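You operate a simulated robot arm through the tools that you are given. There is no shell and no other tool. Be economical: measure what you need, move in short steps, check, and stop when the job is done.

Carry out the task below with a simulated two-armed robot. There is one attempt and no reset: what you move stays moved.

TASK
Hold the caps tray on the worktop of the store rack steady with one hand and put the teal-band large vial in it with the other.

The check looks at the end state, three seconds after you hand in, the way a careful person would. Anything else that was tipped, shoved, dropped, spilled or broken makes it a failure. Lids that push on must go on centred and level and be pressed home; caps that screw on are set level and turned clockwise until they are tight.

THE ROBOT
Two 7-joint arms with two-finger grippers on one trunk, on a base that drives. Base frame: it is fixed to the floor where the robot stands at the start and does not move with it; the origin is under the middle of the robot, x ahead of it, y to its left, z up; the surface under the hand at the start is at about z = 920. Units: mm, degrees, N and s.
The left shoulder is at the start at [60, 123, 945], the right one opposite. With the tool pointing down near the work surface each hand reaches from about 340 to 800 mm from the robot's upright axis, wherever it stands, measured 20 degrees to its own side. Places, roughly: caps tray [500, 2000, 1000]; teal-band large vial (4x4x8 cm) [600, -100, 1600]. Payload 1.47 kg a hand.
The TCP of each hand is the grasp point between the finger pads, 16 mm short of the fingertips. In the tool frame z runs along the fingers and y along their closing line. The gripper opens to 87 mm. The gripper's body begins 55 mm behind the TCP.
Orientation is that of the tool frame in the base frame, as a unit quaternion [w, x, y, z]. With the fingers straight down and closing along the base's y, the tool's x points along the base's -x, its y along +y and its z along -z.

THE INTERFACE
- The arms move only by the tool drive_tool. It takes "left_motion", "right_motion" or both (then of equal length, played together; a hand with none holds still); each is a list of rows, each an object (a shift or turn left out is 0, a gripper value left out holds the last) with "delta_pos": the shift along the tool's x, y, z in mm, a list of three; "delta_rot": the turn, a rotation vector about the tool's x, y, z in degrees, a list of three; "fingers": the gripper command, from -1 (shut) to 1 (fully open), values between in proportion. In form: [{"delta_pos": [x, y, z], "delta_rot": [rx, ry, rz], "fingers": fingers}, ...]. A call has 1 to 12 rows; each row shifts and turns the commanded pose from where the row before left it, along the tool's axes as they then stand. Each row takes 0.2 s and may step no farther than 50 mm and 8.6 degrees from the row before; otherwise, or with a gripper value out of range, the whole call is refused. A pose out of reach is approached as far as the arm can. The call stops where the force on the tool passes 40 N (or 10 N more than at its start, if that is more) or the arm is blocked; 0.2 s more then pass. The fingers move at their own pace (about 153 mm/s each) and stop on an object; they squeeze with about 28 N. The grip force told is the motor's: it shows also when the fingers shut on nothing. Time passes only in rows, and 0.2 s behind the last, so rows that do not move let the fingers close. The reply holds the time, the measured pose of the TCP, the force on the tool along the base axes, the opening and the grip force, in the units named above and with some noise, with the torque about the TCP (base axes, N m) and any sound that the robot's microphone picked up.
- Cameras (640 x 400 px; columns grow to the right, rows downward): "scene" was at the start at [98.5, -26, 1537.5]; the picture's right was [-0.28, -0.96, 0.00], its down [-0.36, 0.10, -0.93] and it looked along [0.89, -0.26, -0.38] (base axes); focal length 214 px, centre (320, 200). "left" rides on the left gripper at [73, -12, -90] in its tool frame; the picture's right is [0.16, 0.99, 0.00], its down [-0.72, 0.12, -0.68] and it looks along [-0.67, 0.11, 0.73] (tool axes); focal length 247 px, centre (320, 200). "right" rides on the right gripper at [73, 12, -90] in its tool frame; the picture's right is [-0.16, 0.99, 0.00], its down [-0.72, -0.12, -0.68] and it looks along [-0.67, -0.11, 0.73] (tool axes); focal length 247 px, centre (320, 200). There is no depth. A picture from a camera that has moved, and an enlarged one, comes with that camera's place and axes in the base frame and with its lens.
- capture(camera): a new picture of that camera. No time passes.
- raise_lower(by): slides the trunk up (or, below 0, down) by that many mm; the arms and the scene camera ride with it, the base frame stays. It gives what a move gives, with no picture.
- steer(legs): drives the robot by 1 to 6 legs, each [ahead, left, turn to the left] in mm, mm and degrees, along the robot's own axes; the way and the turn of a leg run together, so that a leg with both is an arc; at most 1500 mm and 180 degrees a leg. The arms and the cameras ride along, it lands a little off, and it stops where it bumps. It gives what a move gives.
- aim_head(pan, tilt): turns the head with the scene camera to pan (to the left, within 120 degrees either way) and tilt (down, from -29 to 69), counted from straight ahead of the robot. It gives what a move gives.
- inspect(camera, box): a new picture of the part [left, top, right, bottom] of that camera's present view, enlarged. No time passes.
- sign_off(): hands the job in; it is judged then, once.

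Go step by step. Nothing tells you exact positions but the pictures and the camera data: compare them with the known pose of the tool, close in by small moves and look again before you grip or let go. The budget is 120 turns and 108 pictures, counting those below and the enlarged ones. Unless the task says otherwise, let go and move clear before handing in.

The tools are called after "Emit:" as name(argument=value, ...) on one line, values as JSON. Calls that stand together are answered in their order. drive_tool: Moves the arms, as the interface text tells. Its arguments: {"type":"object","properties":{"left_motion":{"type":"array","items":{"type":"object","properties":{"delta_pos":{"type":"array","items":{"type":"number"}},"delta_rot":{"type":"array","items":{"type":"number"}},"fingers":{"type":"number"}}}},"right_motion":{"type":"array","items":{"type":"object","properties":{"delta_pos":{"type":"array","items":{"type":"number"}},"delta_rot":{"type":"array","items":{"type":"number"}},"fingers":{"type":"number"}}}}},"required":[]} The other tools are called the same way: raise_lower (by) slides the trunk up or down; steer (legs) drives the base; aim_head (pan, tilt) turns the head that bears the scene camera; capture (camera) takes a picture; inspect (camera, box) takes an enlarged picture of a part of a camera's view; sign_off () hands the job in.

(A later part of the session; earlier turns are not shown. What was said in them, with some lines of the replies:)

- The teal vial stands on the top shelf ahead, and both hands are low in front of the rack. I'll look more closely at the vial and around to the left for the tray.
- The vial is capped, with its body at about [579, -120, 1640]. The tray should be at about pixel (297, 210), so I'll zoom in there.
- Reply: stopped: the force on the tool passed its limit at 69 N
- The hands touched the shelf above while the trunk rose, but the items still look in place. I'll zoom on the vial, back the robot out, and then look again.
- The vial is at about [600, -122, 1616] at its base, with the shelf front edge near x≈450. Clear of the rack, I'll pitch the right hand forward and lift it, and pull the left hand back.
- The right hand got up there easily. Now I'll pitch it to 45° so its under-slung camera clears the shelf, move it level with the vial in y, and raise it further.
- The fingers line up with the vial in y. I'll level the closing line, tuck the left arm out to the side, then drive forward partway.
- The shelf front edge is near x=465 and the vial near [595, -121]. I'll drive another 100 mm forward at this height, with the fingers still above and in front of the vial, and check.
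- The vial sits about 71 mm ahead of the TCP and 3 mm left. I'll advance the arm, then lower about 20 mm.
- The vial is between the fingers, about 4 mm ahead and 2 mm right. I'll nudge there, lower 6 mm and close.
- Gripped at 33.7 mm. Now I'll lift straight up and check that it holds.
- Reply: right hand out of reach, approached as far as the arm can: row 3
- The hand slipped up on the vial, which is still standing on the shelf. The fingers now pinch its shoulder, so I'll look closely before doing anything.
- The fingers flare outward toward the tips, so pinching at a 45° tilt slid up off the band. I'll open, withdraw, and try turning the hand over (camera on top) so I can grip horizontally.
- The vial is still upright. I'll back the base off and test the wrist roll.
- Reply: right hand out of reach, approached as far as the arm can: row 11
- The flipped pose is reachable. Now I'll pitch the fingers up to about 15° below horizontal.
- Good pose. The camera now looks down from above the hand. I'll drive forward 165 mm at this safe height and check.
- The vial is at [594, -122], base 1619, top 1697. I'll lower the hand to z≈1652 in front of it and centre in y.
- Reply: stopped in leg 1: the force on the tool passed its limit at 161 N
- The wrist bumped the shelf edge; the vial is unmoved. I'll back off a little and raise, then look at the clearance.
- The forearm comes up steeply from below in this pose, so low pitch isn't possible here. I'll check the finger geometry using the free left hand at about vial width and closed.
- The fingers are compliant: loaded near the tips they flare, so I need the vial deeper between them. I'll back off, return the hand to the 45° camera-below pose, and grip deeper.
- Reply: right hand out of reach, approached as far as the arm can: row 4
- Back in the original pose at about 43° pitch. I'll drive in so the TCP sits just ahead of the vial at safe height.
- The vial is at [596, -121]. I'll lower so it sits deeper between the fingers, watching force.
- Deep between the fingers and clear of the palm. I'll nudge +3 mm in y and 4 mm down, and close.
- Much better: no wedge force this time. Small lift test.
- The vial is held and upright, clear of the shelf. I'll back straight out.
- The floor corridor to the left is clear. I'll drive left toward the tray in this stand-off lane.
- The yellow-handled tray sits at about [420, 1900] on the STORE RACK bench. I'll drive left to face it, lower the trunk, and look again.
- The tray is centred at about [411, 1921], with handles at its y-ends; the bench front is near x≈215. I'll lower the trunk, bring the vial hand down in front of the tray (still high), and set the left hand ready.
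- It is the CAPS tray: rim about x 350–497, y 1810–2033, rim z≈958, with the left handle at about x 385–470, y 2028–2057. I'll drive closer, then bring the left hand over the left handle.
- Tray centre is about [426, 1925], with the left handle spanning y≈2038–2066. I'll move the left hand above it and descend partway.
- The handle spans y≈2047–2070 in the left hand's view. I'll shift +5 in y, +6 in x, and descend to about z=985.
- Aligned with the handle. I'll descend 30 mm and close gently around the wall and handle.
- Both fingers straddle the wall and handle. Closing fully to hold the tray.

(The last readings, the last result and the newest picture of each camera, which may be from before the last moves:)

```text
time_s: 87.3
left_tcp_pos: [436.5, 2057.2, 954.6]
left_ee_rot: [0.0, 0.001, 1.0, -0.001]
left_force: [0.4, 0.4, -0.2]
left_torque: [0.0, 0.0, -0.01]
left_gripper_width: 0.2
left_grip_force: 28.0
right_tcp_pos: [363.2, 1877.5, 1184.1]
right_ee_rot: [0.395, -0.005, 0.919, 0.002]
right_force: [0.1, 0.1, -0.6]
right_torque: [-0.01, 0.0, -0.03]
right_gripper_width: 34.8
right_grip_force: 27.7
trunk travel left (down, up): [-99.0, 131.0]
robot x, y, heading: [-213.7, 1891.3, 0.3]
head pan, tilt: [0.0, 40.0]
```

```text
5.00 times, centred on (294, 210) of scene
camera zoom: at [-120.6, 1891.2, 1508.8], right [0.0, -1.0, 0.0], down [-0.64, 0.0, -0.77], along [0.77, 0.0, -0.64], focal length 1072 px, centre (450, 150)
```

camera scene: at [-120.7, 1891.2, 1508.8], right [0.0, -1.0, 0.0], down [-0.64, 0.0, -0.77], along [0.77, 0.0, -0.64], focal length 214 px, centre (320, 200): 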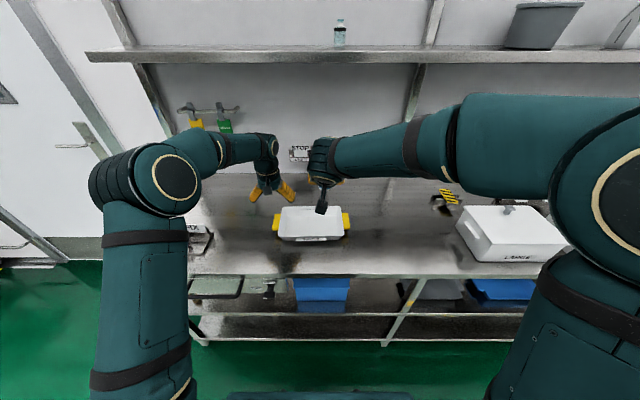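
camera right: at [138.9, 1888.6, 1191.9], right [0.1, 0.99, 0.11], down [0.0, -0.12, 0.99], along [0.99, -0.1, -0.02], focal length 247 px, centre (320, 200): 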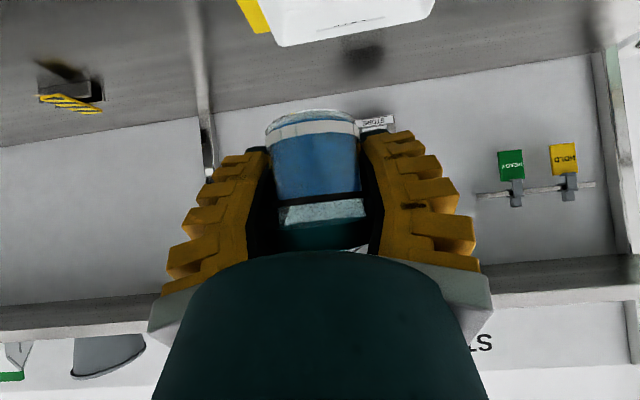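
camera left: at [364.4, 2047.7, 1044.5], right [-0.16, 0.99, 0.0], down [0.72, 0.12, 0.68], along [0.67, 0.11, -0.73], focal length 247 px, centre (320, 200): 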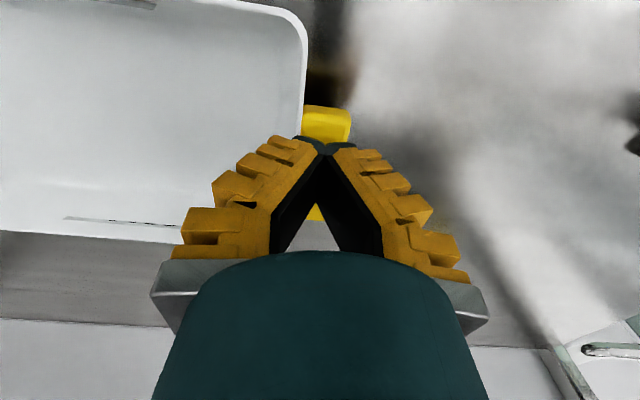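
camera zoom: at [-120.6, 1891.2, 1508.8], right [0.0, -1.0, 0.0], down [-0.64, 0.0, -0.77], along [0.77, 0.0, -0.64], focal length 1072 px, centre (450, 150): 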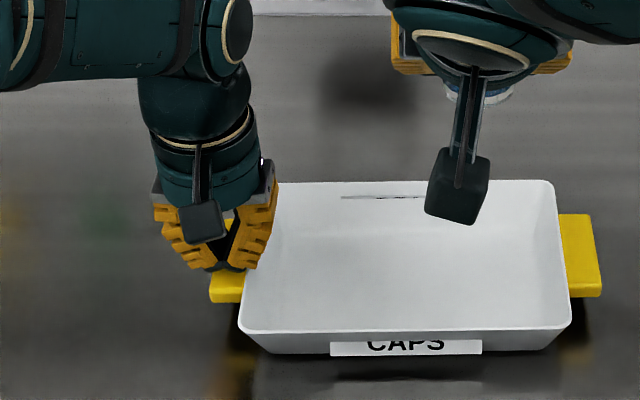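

The fingers closed above the handle: re-triangulating the views puts the handle top near z≈910, rim ≈920, bench ≈880. That also moves the tray centre to about [464, 1924] and the handle centre to [470, 2060]. I'll correct and descend again.

Emit:
drive_tool(left_motion=[{"fingers": 1}, {"fingers": 1}, {"delta_pos": [-30, 2, 0]}, {"delta_pos": [0, 0, 12]}, {"delta_pos": [0, 0, 12]}, {}])

Emit:
capture(camera="left")

Emit:
inspect(camera="scene", box=[230, 170, 358, 250])

```text
time_s: 88.7
left_tcp_pos: [466.3, 2059.8, 931.5]
left_ee_rot: [0.0, 0.0, 1.0, 0.0]
left_force: [-0.4, 0.2, -0.7]
left_torque: [0.01, 0.0, -0.01]
left_gripper_width: 87.0
left_grip_force: 0.0
right_tcp_pos: [363.3, 1877.6, 1184.5]
right_ee_rot: [0.396, -0.005, 0.918, 0.003]
right_force: [-0.2, -0.2, -0.3]
right_torque: [-0.01, -0.01, 0.01]
right_gripper_width: 34.7
right_grip_force: 28.3
trunk travel left (down, up): [-99.0, 131.0]
robot x, y, heading: [-216.2, 1893.6, 0.2]
head pan, tilt: [0.0, 40.0]
```

```text
45 pictures are left
camera left: at [394.3, 2049.7, 1021.0], right [-0.16, 0.99, 0.0], down [0.72, 0.12, 0.68], along [0.67, 0.11, -0.73], focal length 247 px, centre (320, 200)
```

left: 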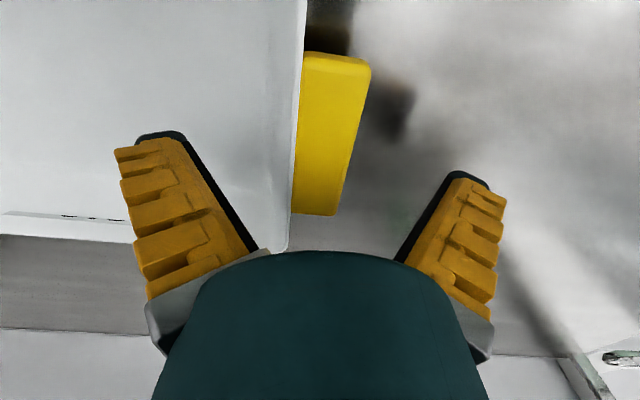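

```text
5.00 times, centred on (294, 210) of scene
camera zoom: at [-121.0, 1891.2, 1508.9], right [0.0, -1.0, 0.0], down [-0.64, 0.0, -0.77], along [0.77, 0.0, -0.64], focal length 1072 px, centre (450, 150)
```

zoom: 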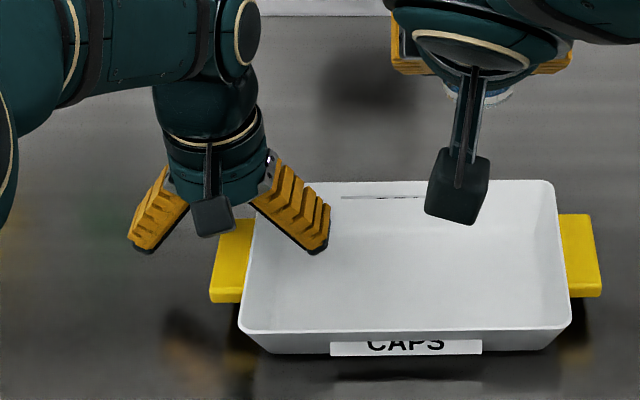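

Emit:
drive_tool(left_motion=[{"delta_pos": [0, 1.5, 9]}, {"delta_pos": [0, 0, 9]}, {"fingers": 0.2}, {"fingers": -0.3}, {"fingers": -0.3}])

Emit:
capture(camera="left")

Emit:
inspect(camera="scene", box=[230, 170, 358, 250])

```text
time_s: 89.9
left_tcp_pos: [468.2, 2061.2, 914.1]
left_ee_rot: [0.0, 0.001, 1.0, -0.001]
left_force: [0.7, -0.9, -0.6]
left_torque: [-0.03, 0.0, 0.01]
left_gripper_width: 36.7
left_grip_force: 4.8
right_tcp_pos: [363.6, 1877.9, 1182.8]
right_ee_rot: [0.396, -0.004, 0.918, 0.001]
right_force: [0.3, 0.3, -1.2]
right_torque: [0.0, -0.01, -0.02]
right_gripper_width: 34.4
right_grip_force: 27.6
trunk travel left (down, up): [-99.0, 131.0]
robot x, y, heading: [-221.3, 1892.5, -0.0]
head pan, tilt: [0.0, 40.0]
```

```text
43 pictures are left
camera left: at [394.8, 2051.1, 1002.8], right [-0.16, 0.99, 0.0], down [0.72, 0.12, 0.68], along [0.67, 0.11, -0.73], focal length 247 px, centre (320, 200)
```

left: 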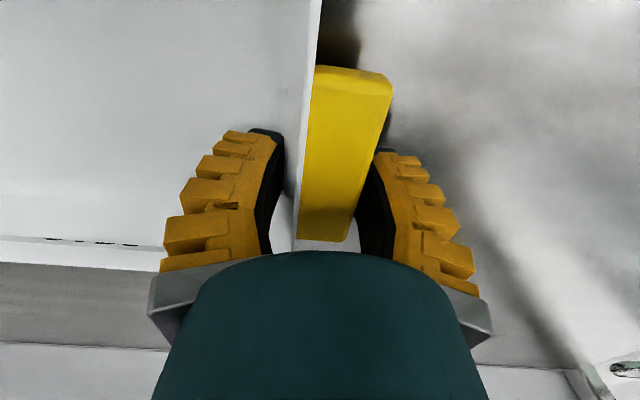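

```text
5.00 times, centred on (294, 210) of scene
camera zoom: at [-120.6, 1891.1, 1508.8], right [0.0, -1.0, 0.0], down [-0.64, 0.0, -0.77], along [0.77, 0.0, -0.64], focal length 1072 px, centre (450, 150)
```

zoom: 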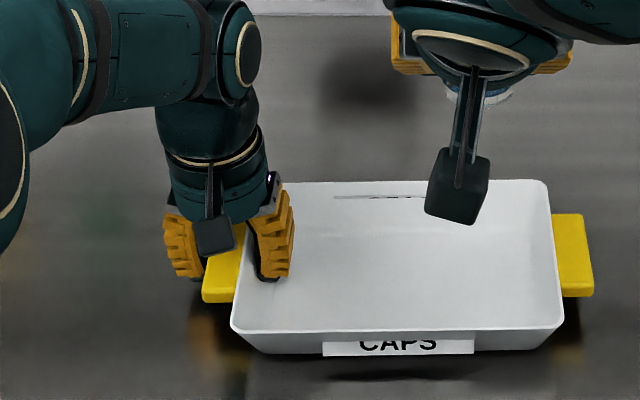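

Now straddling the handle properly. I'll centre 4 mm and close to hold.

Emit:
drive_tool(left_motion=[{"delta_pos": [0, 4, 0]}, {"fingers": -0.4}, {"fingers": -0.6}, {"fingers": -1}, {"fingers": -1}])

Emit:
capture(camera="left")

Emit:
capture(camera="scene")

```text
time_s: 91.1
left_tcp_pos: [468.3, 2065.4, 912.9]
left_ee_rot: [0.001, 0.001, 1.0, -0.002]
left_force: [1.5, 2.3, 11.2]
left_torque: [-0.3, 0.0, 0.25]
left_gripper_width: 29.8
left_grip_force: 28.1
right_tcp_pos: [362.8, 1877.2, 1183.5]
right_ee_rot: [0.396, -0.004, 0.918, 0.002]
right_force: [0.8, -0.4, -0.5]
right_torque: [-0.01, 0.0, -0.05]
right_gripper_width: 34.7
right_grip_force: 27.9
trunk travel left (down, up): [-99.0, 131.0]
robot x, y, heading: [-216.5, 1893.1, 0.2]
head pan, tilt: [0.0, 40.0]
```

```text
41 pictures are left
camera left: at [394.6, 2055.2, 1003.9], right [-0.16, 0.99, 0.0], down [0.72, 0.12, 0.68], along [0.67, 0.11, -0.73], focal length 247 px, centre (320, 200)
```

left: 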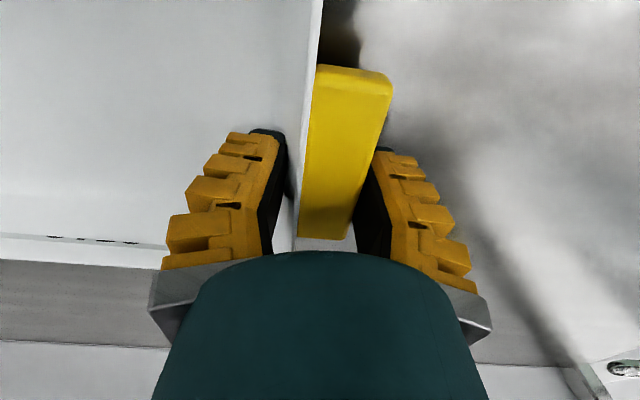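

```text
40 pictures are left
camera scene: at [-121.4, 1891.3, 1508.9], right [0.0, -1.0, 0.0], down [-0.64, 0.0, -0.77], along [0.77, 0.0, -0.64], focal length 214 px, centre (320, 200)
```

scene: 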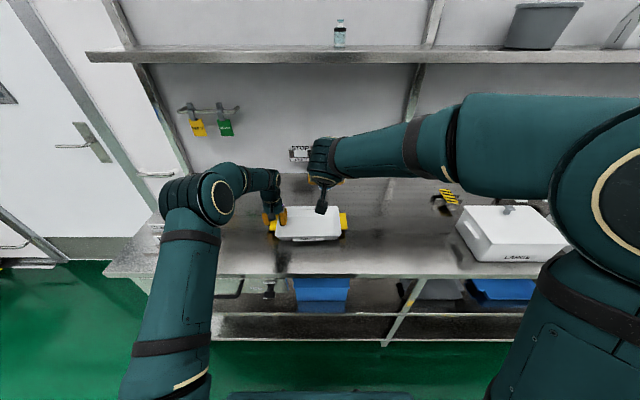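

The tray is gripped. Now the right hand carries the vial over the tray: forward 96 mm, 28 mm left, then down to about z=1000.

Emit:
drive_tool(right_motion=[{"delta_pos": [-16.5, 7, 17.5]}, {"delta_pos": [-16.5, 7, 17.5]}, {"delta_pos": [-16.5, 7, 17.5]}, {"delta_pos": [-16.5, 7, 17.5]}, {"delta_pos": [26.6, 0, 25.1]}, {"delta_pos": [26.6, 0, 25.1]}, {"delta_pos": [26.6, 0, 25.1]}, {"delta_pos": [26.6, 0, 25.1]}, {"delta_pos": [26.6, 0, 25.1]}, {}])

Emit:
capture(camera="right")

Emit:
inspect(camera="scene", box=[230, 150, 390, 270])

Emit:
capture(camera="left")

```text
time_s: 93.3
left_tcp_pos: [466.6, 2065.9, 912.6]
left_ee_rot: [0.0, 0.0, 1.0, -0.001]
left_force: [1.8, -1.8, 12.7]
left_torque: [-0.39, 0.23, 0.24]
left_gripper_width: 30.7
left_grip_force: 27.9
right_tcp_pos: [458.4, 1907.0, 1001.3]
right_ee_rot: [0.396, -0.004, 0.918, 0.001]
right_force: [-0.3, 0.2, -0.5]
right_torque: [0.02, -0.01, -0.01]
right_gripper_width: 34.7
right_grip_force: 28.2
trunk travel left (down, up): [-99.0, 131.0]
robot x, y, heading: [-215.8, 1889.9, -0.1]
head pan, tilt: [0.0, 40.0]
```

```text
39 pictures are left
camera right: at [343.8, 1917.9, 1009.9], right [0.1, 0.99, 0.12], down [0.0, -0.12, 0.99], along [0.99, -0.1, -0.01], focal length 247 px, centre (320, 200)
```

right: 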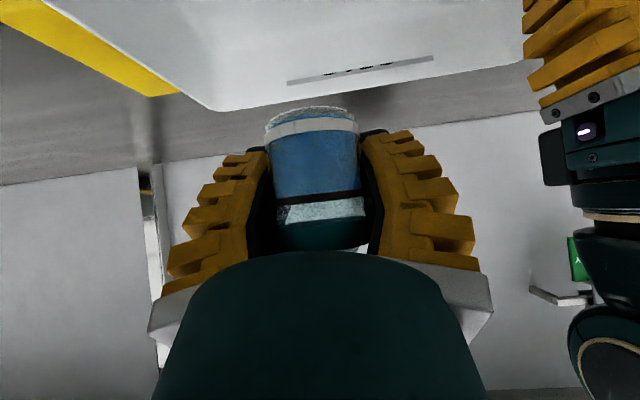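

```text
3.33 times, centred on (310, 210) of scene
camera zoom: at [-121.6, 1890.9, 1508.9], right [0.0, -1.0, 0.0], down [-0.64, 0.0, -0.77], along [0.77, 0.0, -0.64], focal length 715 px, centre (353, 167)
```

zoom: 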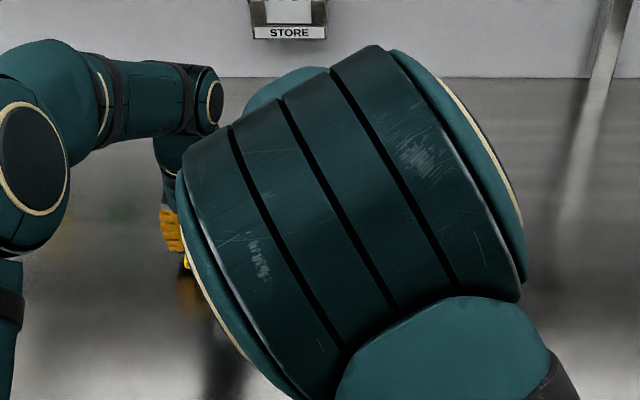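

```text
37 pictures are left
camera left: at [394.2, 2054.7, 1003.6], right [-0.16, 0.99, 0.0], down [0.72, 0.12, 0.68], along [0.67, 0.11, -0.73], focal length 247 px, centre (320, 200)
```

left: 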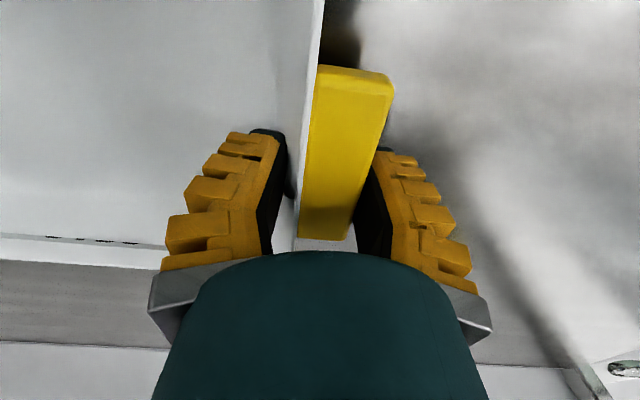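

The right camera confirms the tray's rear rim at z≈921 and the geometry. I'll descend 55 mm, then look.

Emit:
drive_tool(right_motion=[{"delta_pos": [14.6, 0, 13.7]}, {"delta_pos": [14.6, 0, 13.7]}, {"delta_pos": [10.9, 0, 10.3]}, {}])

Emit:
capture(camera="right")

```text
time_s: 94.3
left_tcp_pos: [467.2, 2065.6, 912.9]
left_ee_rot: [0.001, 0.001, 1.0, 0.0]
left_force: [0.7, -1.2, 12.2]
left_torque: [-0.38, 0.07, 0.23]
left_gripper_width: 30.7
left_grip_force: 27.7
right_tcp_pos: [458.0, 1906.6, 945.9]
right_ee_rot: [0.397, -0.005, 0.918, 0.003]
right_force: [0.6, -0.1, -0.1]
right_torque: [0.03, -0.02, -0.02]
right_gripper_width: 34.3
right_grip_force: 28.4
trunk travel left (down, up): [-99.0, 131.0]
robot x, y, heading: [-218.5, 1889.8, 0.2]
head pan, tilt: [0.0, 40.0]
```

```text
36 pictures are left
camera right: at [343.4, 1917.8, 954.7], right [0.1, 0.99, 0.12], down [0.0, -0.12, 0.99], along [0.99, -0.1, -0.01], focal length 247 px, centre (320, 200)
```

right: 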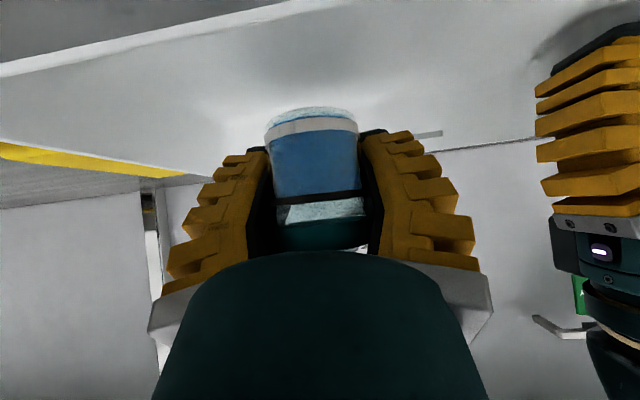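

Emit:
drive_tool(right_motion=[{"delta_pos": [5.8, 0, 5.5]}, {"delta_pos": [5.8, 0, 5.5]}, {"delta_pos": [4.4, 0, 4.1]}, {}])

Emit:
capture(camera="right")

```text
time_s: 95.3
left_tcp_pos: [467.4, 2065.6, 914.5]
left_ee_rot: [-0.001, 0.001, 1.0, -0.001]
left_force: [0.5, -0.4, 12.4]
left_torque: [-0.39, 0.07, 0.2]
left_gripper_width: 30.6
left_grip_force: 28.6
right_tcp_pos: [457.8, 1906.6, 924.4]
right_ee_rot: [0.396, -0.003, 0.918, 0.001]
right_force: [-0.9, -1.0, 0.1]
right_torque: [0.0, 0.0, -0.02]
right_gripper_width: 34.3
right_grip_force: 28.3
trunk travel left (down, up): [-99.0, 131.0]
robot x, y, heading: [-215.0, 1891.1, 0.3]
head pan, tilt: [0.0, 40.0]
```

```text
35 pictures are left
camera right: at [343.5, 1917.7, 932.5], right [0.1, 0.99, 0.12], down [0.0, -0.12, 0.99], along [0.99, -0.1, -0.01], focal length 247 px, centre (320, 200)
```

right: 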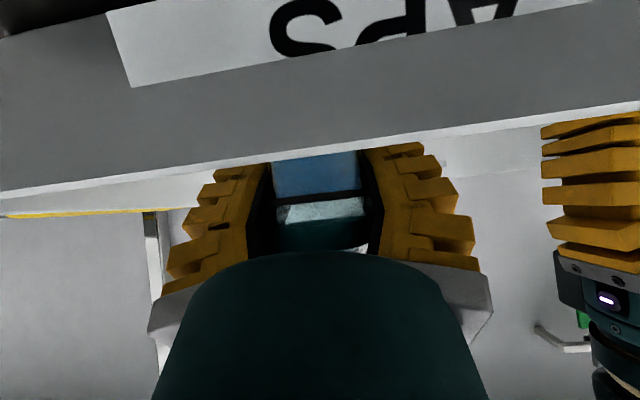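

Emit:
drive_tool(right_motion=[{"delta_pos": [2.2, 0, 2.05]}, {"delta_pos": [2.2, 0, 2.05]}, {"delta_pos": [1.5, 0, 1.4]}, {}])

Emit:
drive_tool(right_motion=[{"delta_pos": [1.5, 0, 1.4]}, {}])

Emit:
drive_tool(right_motion=[{"delta_pos": [1.5, 0, 1.4]}, {}])

Emit:
capture(camera="left")

```text
time_s: 96.3
left_tcp_pos: [468.0, 2065.8, 915.0]
left_ee_rot: [-0.001, 0.001, 1.0, -0.001]
left_force: [1.0, -1.1, 11.4]
left_torque: [-0.39, 0.08, 0.22]
left_gripper_width: 30.3
left_grip_force: 28.2
right_tcp_pos: [458.0, 1906.5, 916.0]
right_ee_rot: [0.395, -0.004, 0.918, 0.001]
right_force: [-0.1, 0.8, -1.9]
right_torque: [0.01, -0.03, -0.03]
right_gripper_width: 34.3
right_grip_force: 28.4
trunk travel left (down, up): [-99.0, 131.0]
robot x, y, heading: [-217.0, 1889.5, 0.4]
head pan, tilt: [0.0, 40.0]
```

```text
time_s: 96.9
left_tcp_pos: [467.7, 2065.1, 914.2]
left_ee_rot: [0.0, 0.001, 1.0, -0.001]
left_force: [0.0, -0.1, 10.9]
left_torque: [-0.39, 0.09, 0.22]
left_gripper_width: 30.1
left_grip_force: 28.0
right_tcp_pos: [457.0, 1906.3, 914.9]
right_ee_rot: [0.396, -0.004, 0.918, 0.001]
right_force: [0.7, -0.2, -0.8]
right_torque: [0.03, -0.01, 0.0]
right_gripper_width: 34.1
right_grip_force: 27.9
trunk travel left (down, up): [-99.0, 131.0]
robot x, y, heading: [-215.4, 1892.8, 0.0]
head pan, tilt: [0.0, 40.0]
```

```text
time_s: 97.5
left_tcp_pos: [467.0, 2066.0, 912.6]
left_ee_rot: [-0.001, 0.001, 1.0, -0.001]
left_force: [0.7, -0.5, 11.4]
left_torque: [-0.37, 0.04, 0.22]
left_gripper_width: 30.3
left_grip_force: 28.2
right_tcp_pos: [458.1, 1905.4, 911.9]
right_ee_rot: [0.397, -0.004, 0.918, 0.002]
right_force: [1.0, -1.1, -0.9]
right_torque: [-0.01, -0.03, 0.03]
right_gripper_width: 34.4
right_grip_force: 28.3
trunk travel left (down, up): [-99.0, 131.0]
robot x, y, heading: [-212.8, 1891.6, 0.0]
head pan, tilt: [0.0, 40.0]
```

```text
34 pictures are left
camera left: at [394.1, 2054.8, 1003.6], right [-0.16, 0.99, 0.0], down [0.72, 0.12, 0.68], along [0.67, 0.11, -0.73], focal length 247 px, centre (320, 200)
```

left: 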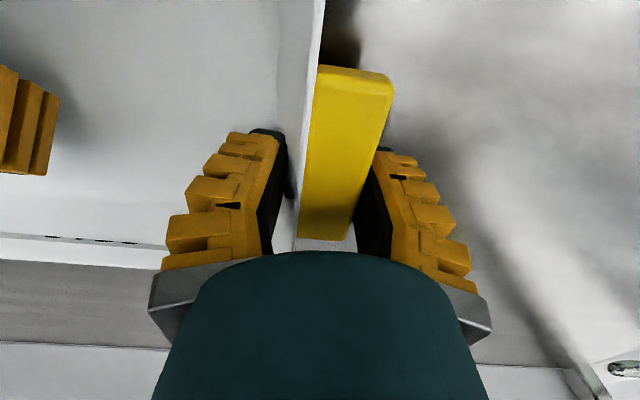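

No contact yet. Continuing in 2 mm steps until the force rises.

Emit:
drive_tool(right_motion=[{"delta_pos": [1.5, 0, 1.4]}, {}])

Emit:
drive_tool(right_motion=[{"delta_pos": [1.5, 0, 1.4]}, {}])

Emit:
drive_tool(right_motion=[{"delta_pos": [1.5, 0, 1.4]}, {}])

```text
time_s: 98.1
left_tcp_pos: [467.4, 2065.9, 913.8]
left_ee_rot: [0.0, 0.001, 1.0, 0.0]
left_force: [0.5, -0.7, 12.1]
left_torque: [-0.38, 0.06, 0.22]
left_gripper_width: 30.1
left_grip_force: 28.2
right_tcp_pos: [459.0, 1906.4, 911.0]
right_ee_rot: [0.396, -0.004, 0.918, 0.001]
right_force: [-0.1, 0.2, 0.8]
right_torque: [-0.06, 0.0, 0.01]
right_gripper_width: 34.6
right_grip_force: 28.1
trunk travel left (down, up): [-99.0, 131.0]
robot x, y, heading: [-213.5, 1888.6, 0.2]
head pan, tilt: [0.0, 40.0]
```

```text
time_s: 98.7
left_tcp_pos: [467.2, 2065.1, 914.3]
left_ee_rot: [0.0, 0.001, 1.0, -0.002]
left_force: [3.1, -0.1, 10.0]
left_torque: [-0.39, 0.0, 0.27]
left_gripper_width: 29.5
left_grip_force: 28.7
right_tcp_pos: [460.2, 1906.1, 909.7]
right_ee_rot: [0.397, -0.003, 0.918, 0.002]
right_force: [3.1, -1.0, 12.5]
right_torque: [-0.04, 0.22, 0.06]
right_gripper_width: 34.2
right_grip_force: 27.9
trunk travel left (down, up): [-99.0, 131.0]
robot x, y, heading: [-215.5, 1890.2, 0.3]
head pan, tilt: [0.0, 40.0]
```

```text
time_s: 99.3
left_tcp_pos: [466.6, 2065.6, 913.6]
left_ee_rot: [0.001, 0.002, 1.0, -0.002]
left_force: [3.1, -0.7, 10.4]
left_torque: [-0.34, -0.03, 0.24]
left_gripper_width: 30.0
left_grip_force: 27.4
right_tcp_pos: [458.4, 1906.5, 907.5]
right_ee_rot: [0.397, -0.004, 0.918, 0.002]
right_force: [4.6, 0.5, 13.9]
right_torque: [0.01, 0.13, -0.03]
right_gripper_width: 34.2
right_grip_force: 27.8
trunk travel left (down, up): [-99.0, 131.0]
robot x, y, heading: [-217.4, 1890.7, 0.2]
head pan, tilt: [0.0, 40.0]
```

The vial has touched the tray floor. I'll relax 1.5 mm and open the right fingers gradually.

Emit:
drive_tool(right_motion=[{"delta_pos": [-1.2, 0, -1.1]}, {}, {"fingers": -0.1}, {"fingers": 0.1}, {"fingers": 0.4}, {"fingers": 0.4}])

Emit:
capture(camera="right")

Emit:
capture(camera="left")

```text
time_s: 100.7
left_tcp_pos: [467.6, 2065.6, 914.0]
left_ee_rot: [0.0, 0.001, 1.0, -0.001]
left_force: [-1.1, -0.4, 11.3]
left_torque: [-0.35, 0.06, 0.22]
left_gripper_width: 30.3
left_grip_force: 28.5
right_tcp_pos: [458.4, 1906.4, 908.5]
right_ee_rot: [0.396, -0.005, 0.918, 0.002]
right_force: [1.4, -0.3, 0.1]
right_torque: [-0.02, -0.01, -0.01]
right_gripper_width: 65.7
right_grip_force: 3.2
trunk travel left (down, up): [-99.0, 131.0]
robot x, y, heading: [-214.1, 1892.8, 0.0]
head pan, tilt: [0.0, 40.0]
```

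```text
33 pictures are left
camera right: at [343.4, 1917.3, 916.3], right [0.1, 0.99, 0.11], down [0.0, -0.12, 0.99], along [0.99, -0.1, -0.01], focal length 247 px, centre (320, 200)
```

right: 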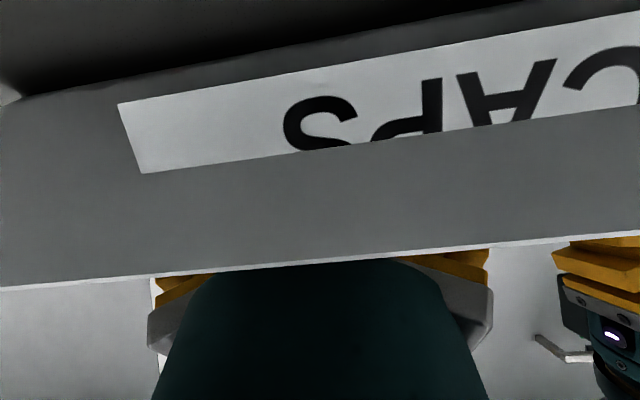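

```text
32 pictures are left
camera left: at [394.0, 2054.8, 1003.5], right [-0.16, 0.99, 0.0], down [0.72, 0.12, 0.68], along [0.67, 0.11, -0.73], focal length 247 px, centre (320, 200)
```

left: 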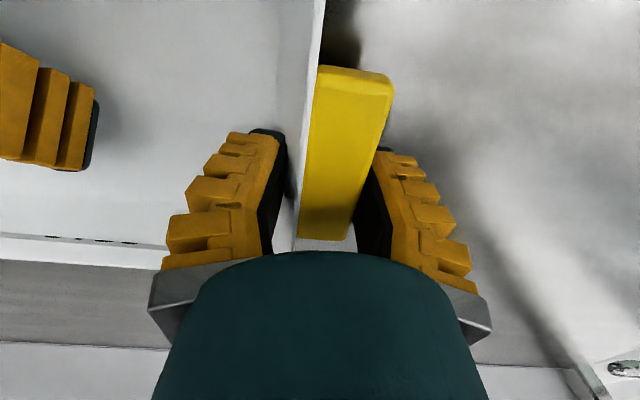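

Released. I'll open a bit more and withdraw back along the tool axis.

Emit:
drive_tool(right_motion=[{"fingers": 0.7}, {"delta_pos": [0, 0, -5]}, {"delta_pos": [0, 0, -15]}, {"delta_pos": [0, 0, -25]}, {"delta_pos": [0, 0, -35]}, {"delta_pos": [0, 0, -40]}, {}])

Emit:
capture(camera="right")

Emit:
capture(camera="left")

```text
time_s: 102.3
left_tcp_pos: [467.2, 2064.6, 913.4]
left_ee_rot: [0.0, 0.001, 1.0, -0.001]
left_force: [-2.7, -0.1, 10.3]
left_torque: [-0.36, 0.09, 0.07]
left_gripper_width: 29.8
left_grip_force: 27.7
right_tcp_pos: [370.8, 1905.2, 990.2]
right_ee_rot: [0.397, -0.004, 0.918, 0.002]
right_force: [0.0, -0.8, 0.7]
right_torque: [0.0, 0.03, 0.01]
right_gripper_width: 77.1
right_grip_force: 1.4
trunk travel left (down, up): [-99.0, 131.0]
robot x, y, heading: [-212.0, 1891.3, -0.1]
head pan, tilt: [0.0, 40.0]
```

```text
31 pictures are left
camera right: at [256.6, 1916.9, 999.4], right [0.1, 0.99, 0.11], down [0.0, -0.12, 0.99], along [0.99, -0.1, -0.01], focal length 247 px, centre (320, 200)
```

right: 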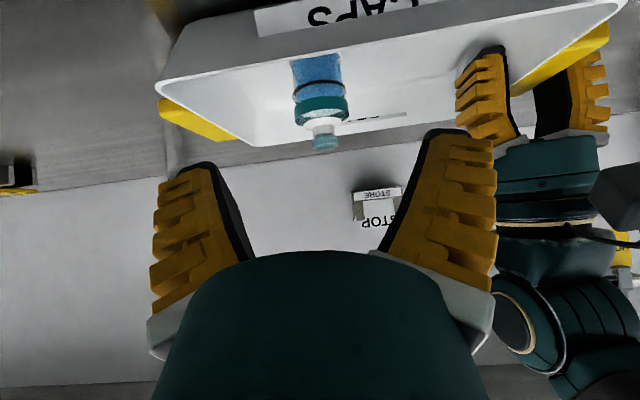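

```text
30 pictures are left
camera left: at [393.9, 2054.9, 1003.6], right [-0.16, 0.99, 0.0], down [0.72, 0.12, 0.68], along [0.67, 0.11, -0.73], focal length 247 px, centre (320, 200)
```

left: 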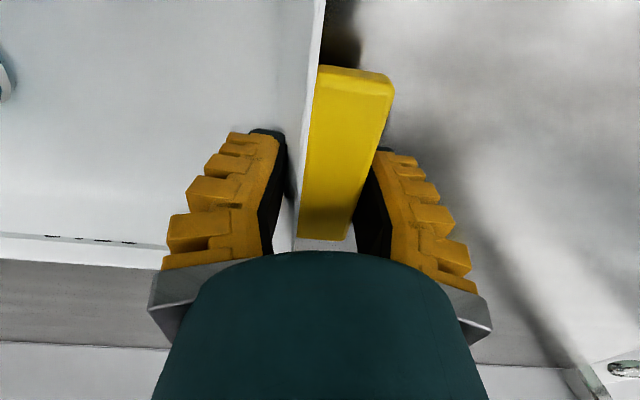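

The vial stands upright in the tray. I'll move the right hand up and clear, then release the left hand and lift.

Emit:
drive_tool(right_motion=[{"delta_pos": [-10, -10, -38]}, {"delta_pos": [-10, -15, -38]}, {"delta_pos": [-10, -15, -38]}, {"delta_pos": [-10, -15, -30]}, {}])

Emit:
drive_tool(left_motion=[{"fingers": -0.3}, {"fingers": -0.15}, {"fingers": 0.0}, {"fingers": 0.2}, {"fingers": 0.2}])

Emit:
capture(camera="left")

Emit:
capture(camera="scene")

```text
time_s: 103.5
left_tcp_pos: [466.8, 2066.4, 913.7]
left_ee_rot: [0.0, 0.001, 1.0, -0.001]
left_force: [-2.3, 1.3, 9.0]
left_torque: [-0.33, -0.18, 0.16]
left_gripper_width: 29.6
left_grip_force: 28.7
right_tcp_pos: [295.6, 1848.4, 1117.9]
right_ee_rot: [0.396, -0.004, 0.918, 0.003]
right_force: [-0.1, 0.5, 0.0]
right_torque: [0.0, 0.0, -0.01]
right_gripper_width: 76.9
right_grip_force: 2.3
trunk travel left (down, up): [-99.0, 131.0]
robot x, y, heading: [-216.7, 1890.0, 0.3]
head pan, tilt: [0.0, 40.0]
```

```text
time_s: 104.7
left_tcp_pos: [468.5, 2066.6, 912.9]
left_ee_rot: [-0.001, 0.002, 1.0, -0.001]
left_force: [-0.5, -0.7, -0.5]
left_torque: [0.02, 0.0, 0.01]
left_gripper_width: 57.2
left_grip_force: 3.8
right_tcp_pos: [295.4, 1850.1, 1116.9]
right_ee_rot: [0.395, -0.003, 0.919, 0.001]
right_force: [-0.8, 0.4, -0.1]
right_torque: [0.01, -0.05, 0.01]
right_gripper_width: 77.0
right_grip_force: 1.5
trunk travel left (down, up): [-99.0, 131.0]
robot x, y, heading: [-213.9, 1892.9, 0.1]
head pan, tilt: [0.0, 40.0]
```

```text
29 pictures are left
camera left: at [394.7, 2055.0, 1003.0], right [-0.16, 0.99, 0.0], down [0.72, 0.12, 0.68], along [0.67, 0.11, -0.73], focal length 247 px, centre (320, 200)
```

left: 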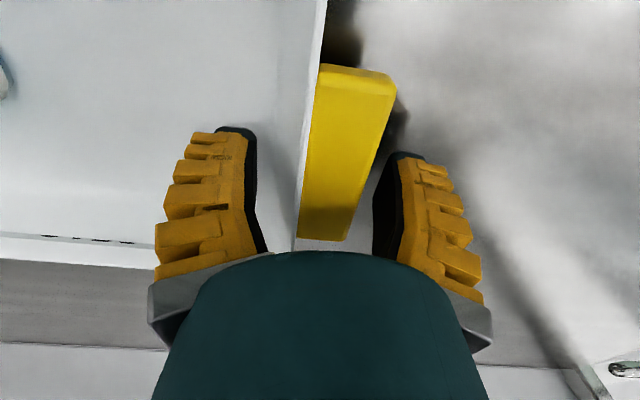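

```text
28 pictures are left
camera scene: at [-120.5, 1888.9, 1509.2], right [-0.02, -1.0, 0.0], down [-0.64, 0.02, -0.77], along [0.77, -0.02, -0.64], focal length 214 px, centre (320, 200)
```

scene: 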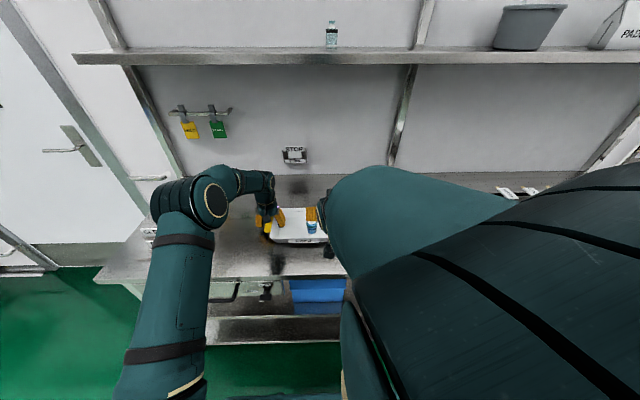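

The left fingers are free on both sides. Lifting straight up.

Emit:
drive_tool(left_motion=[{"delta_pos": [0, 0, -15]}, {"delta_pos": [0, 0, -35]}, {"delta_pos": [0, 0, -45]}, {"delta_pos": [0, 0, -45]}, {}])

Emit:
steer(legs=[[-200, 0, 0]])

Emit:
capture(camera="scene")

Emit:
capture(camera="left")

```text
time_s: 105.9
left_tcp_pos: [469.0, 2065.8, 1052.0]
left_ee_rot: [0.001, 0.001, 1.0, -0.001]
left_force: [-0.3, -0.7, -0.5]
left_torque: [0.01, 0.03, 0.01]
left_gripper_width: 57.2
left_grip_force: 3.8
right_tcp_pos: [295.9, 1849.3, 1117.4]
right_ee_rot: [0.397, -0.004, 0.918, 0.002]
right_force: [0.1, -0.2, -0.5]
right_torque: [0.01, 0.01, -0.02]
right_gripper_width: 76.8
right_grip_force: 2.1
trunk travel left (down, up): [-99.0, 131.0]
robot x, y, heading: [-214.8, 1892.9, 0.2]
head pan, tilt: [0.0, 40.0]
```

```text
time_s: 107.5
left_tcp_pos: [268.4, 2066.1, 1053.4]
left_ee_rot: [0.0, 0.0, 1.0, -0.002]
left_force: [0.7, -0.6, 1.5]
left_torque: [0.04, -0.03, 0.0]
left_gripper_width: 57.4
left_grip_force: 4.4
right_tcp_pos: [97.7, 1849.4, 1118.9]
right_ee_rot: [0.397, -0.005, 0.918, 0.002]
right_force: [-0.4, 0.0, -0.2]
right_torque: [0.0, -0.02, 0.0]
right_gripper_width: 76.6
right_grip_force: 1.7
trunk travel left (down, up): [-99.0, 131.0]
robot x, y, heading: [-412.6, 1885.9, 0.6]
head pan, tilt: [0.0, 40.0]
```

```text
27 pictures are left
camera scene: at [-320.2, 1887.6, 1508.7], right [-0.03, -1.0, 0.0], down [-0.64, 0.02, -0.77], along [0.76, -0.02, -0.64], focal length 214 px, centre (320, 200)
```

scene: 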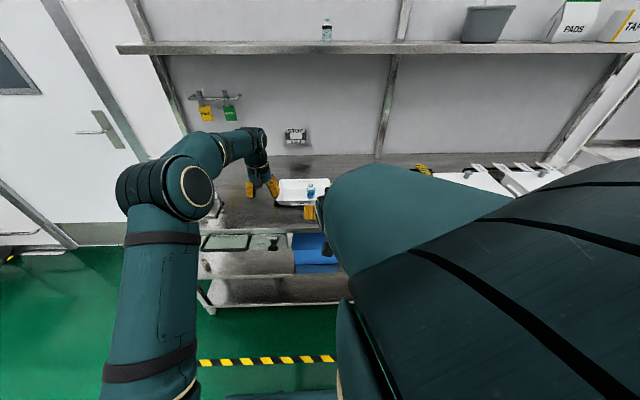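

```text
26 pictures are left
camera left: at [195.8, 2055.5, 1143.2], right [-0.16, 0.99, 0.0], down [0.72, 0.12, 0.68], along [0.67, 0.11, -0.73], focal length 247 px, centre (320, 200)
```

left: 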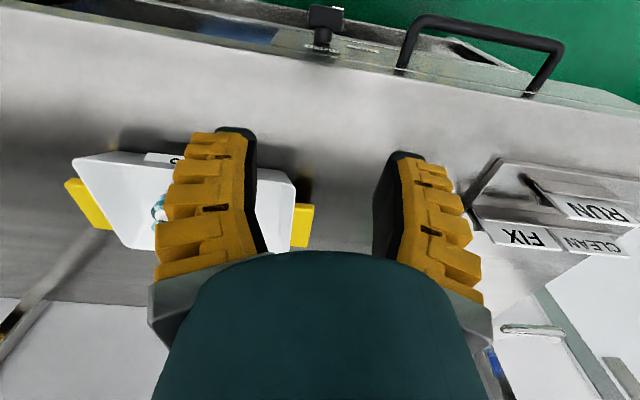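

Emit:
inspect(camera="scene", box=[230, 150, 358, 230])

```text
5.00 times, centred on (294, 190) of scene
camera zoom: at [-320.2, 1887.6, 1508.7], right [-0.03, -1.0, 0.0], down [-0.64, 0.02, -0.77], along [0.76, -0.02, -0.64], focal length 1072 px, centre (450, 250)
```

zoom: 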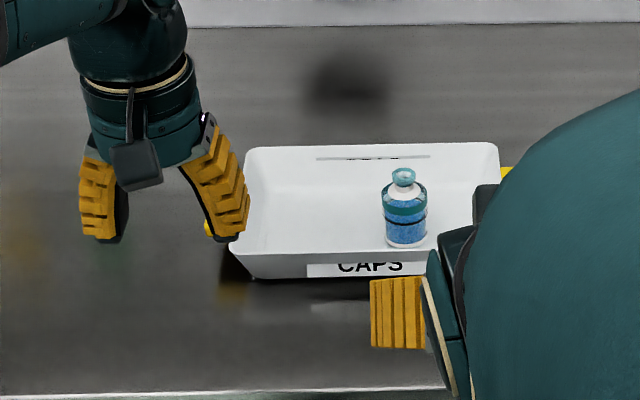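

The teal-band vial stands upright in the CAPS tray, both hands are clear, and nothing else is disturbed. Handing in.

Emit:
sign_off()

```text
The job is handed in.
```

The teal-band large vial is standing upright in the CAPS tray on the store rack worktop. The left hand held the tray by its handle while the right hand put the vial in. Both hands are clear, and the job is handed in.

Four things happened along the way:

- **Shelf contacts:** The hands hit the rack twice before the pickup, once while the trunk was rising (69 N) and once at the top shelf's edge (161 N). Nothing looked moved or tipped in the pictures afterwards.
- **Failed first grip:** The fingers slipped up the vial on the first lift. It stayed standing on its shelf, and a deeper grip held.
- **Handle missed:** The left hand first closed above the tray handle without touching it. I had placed the tray about 40 mm too high and corrected that.
- **Tray shifted:** The tray moved about 5 mm to the left as the left hand closed on its handle.
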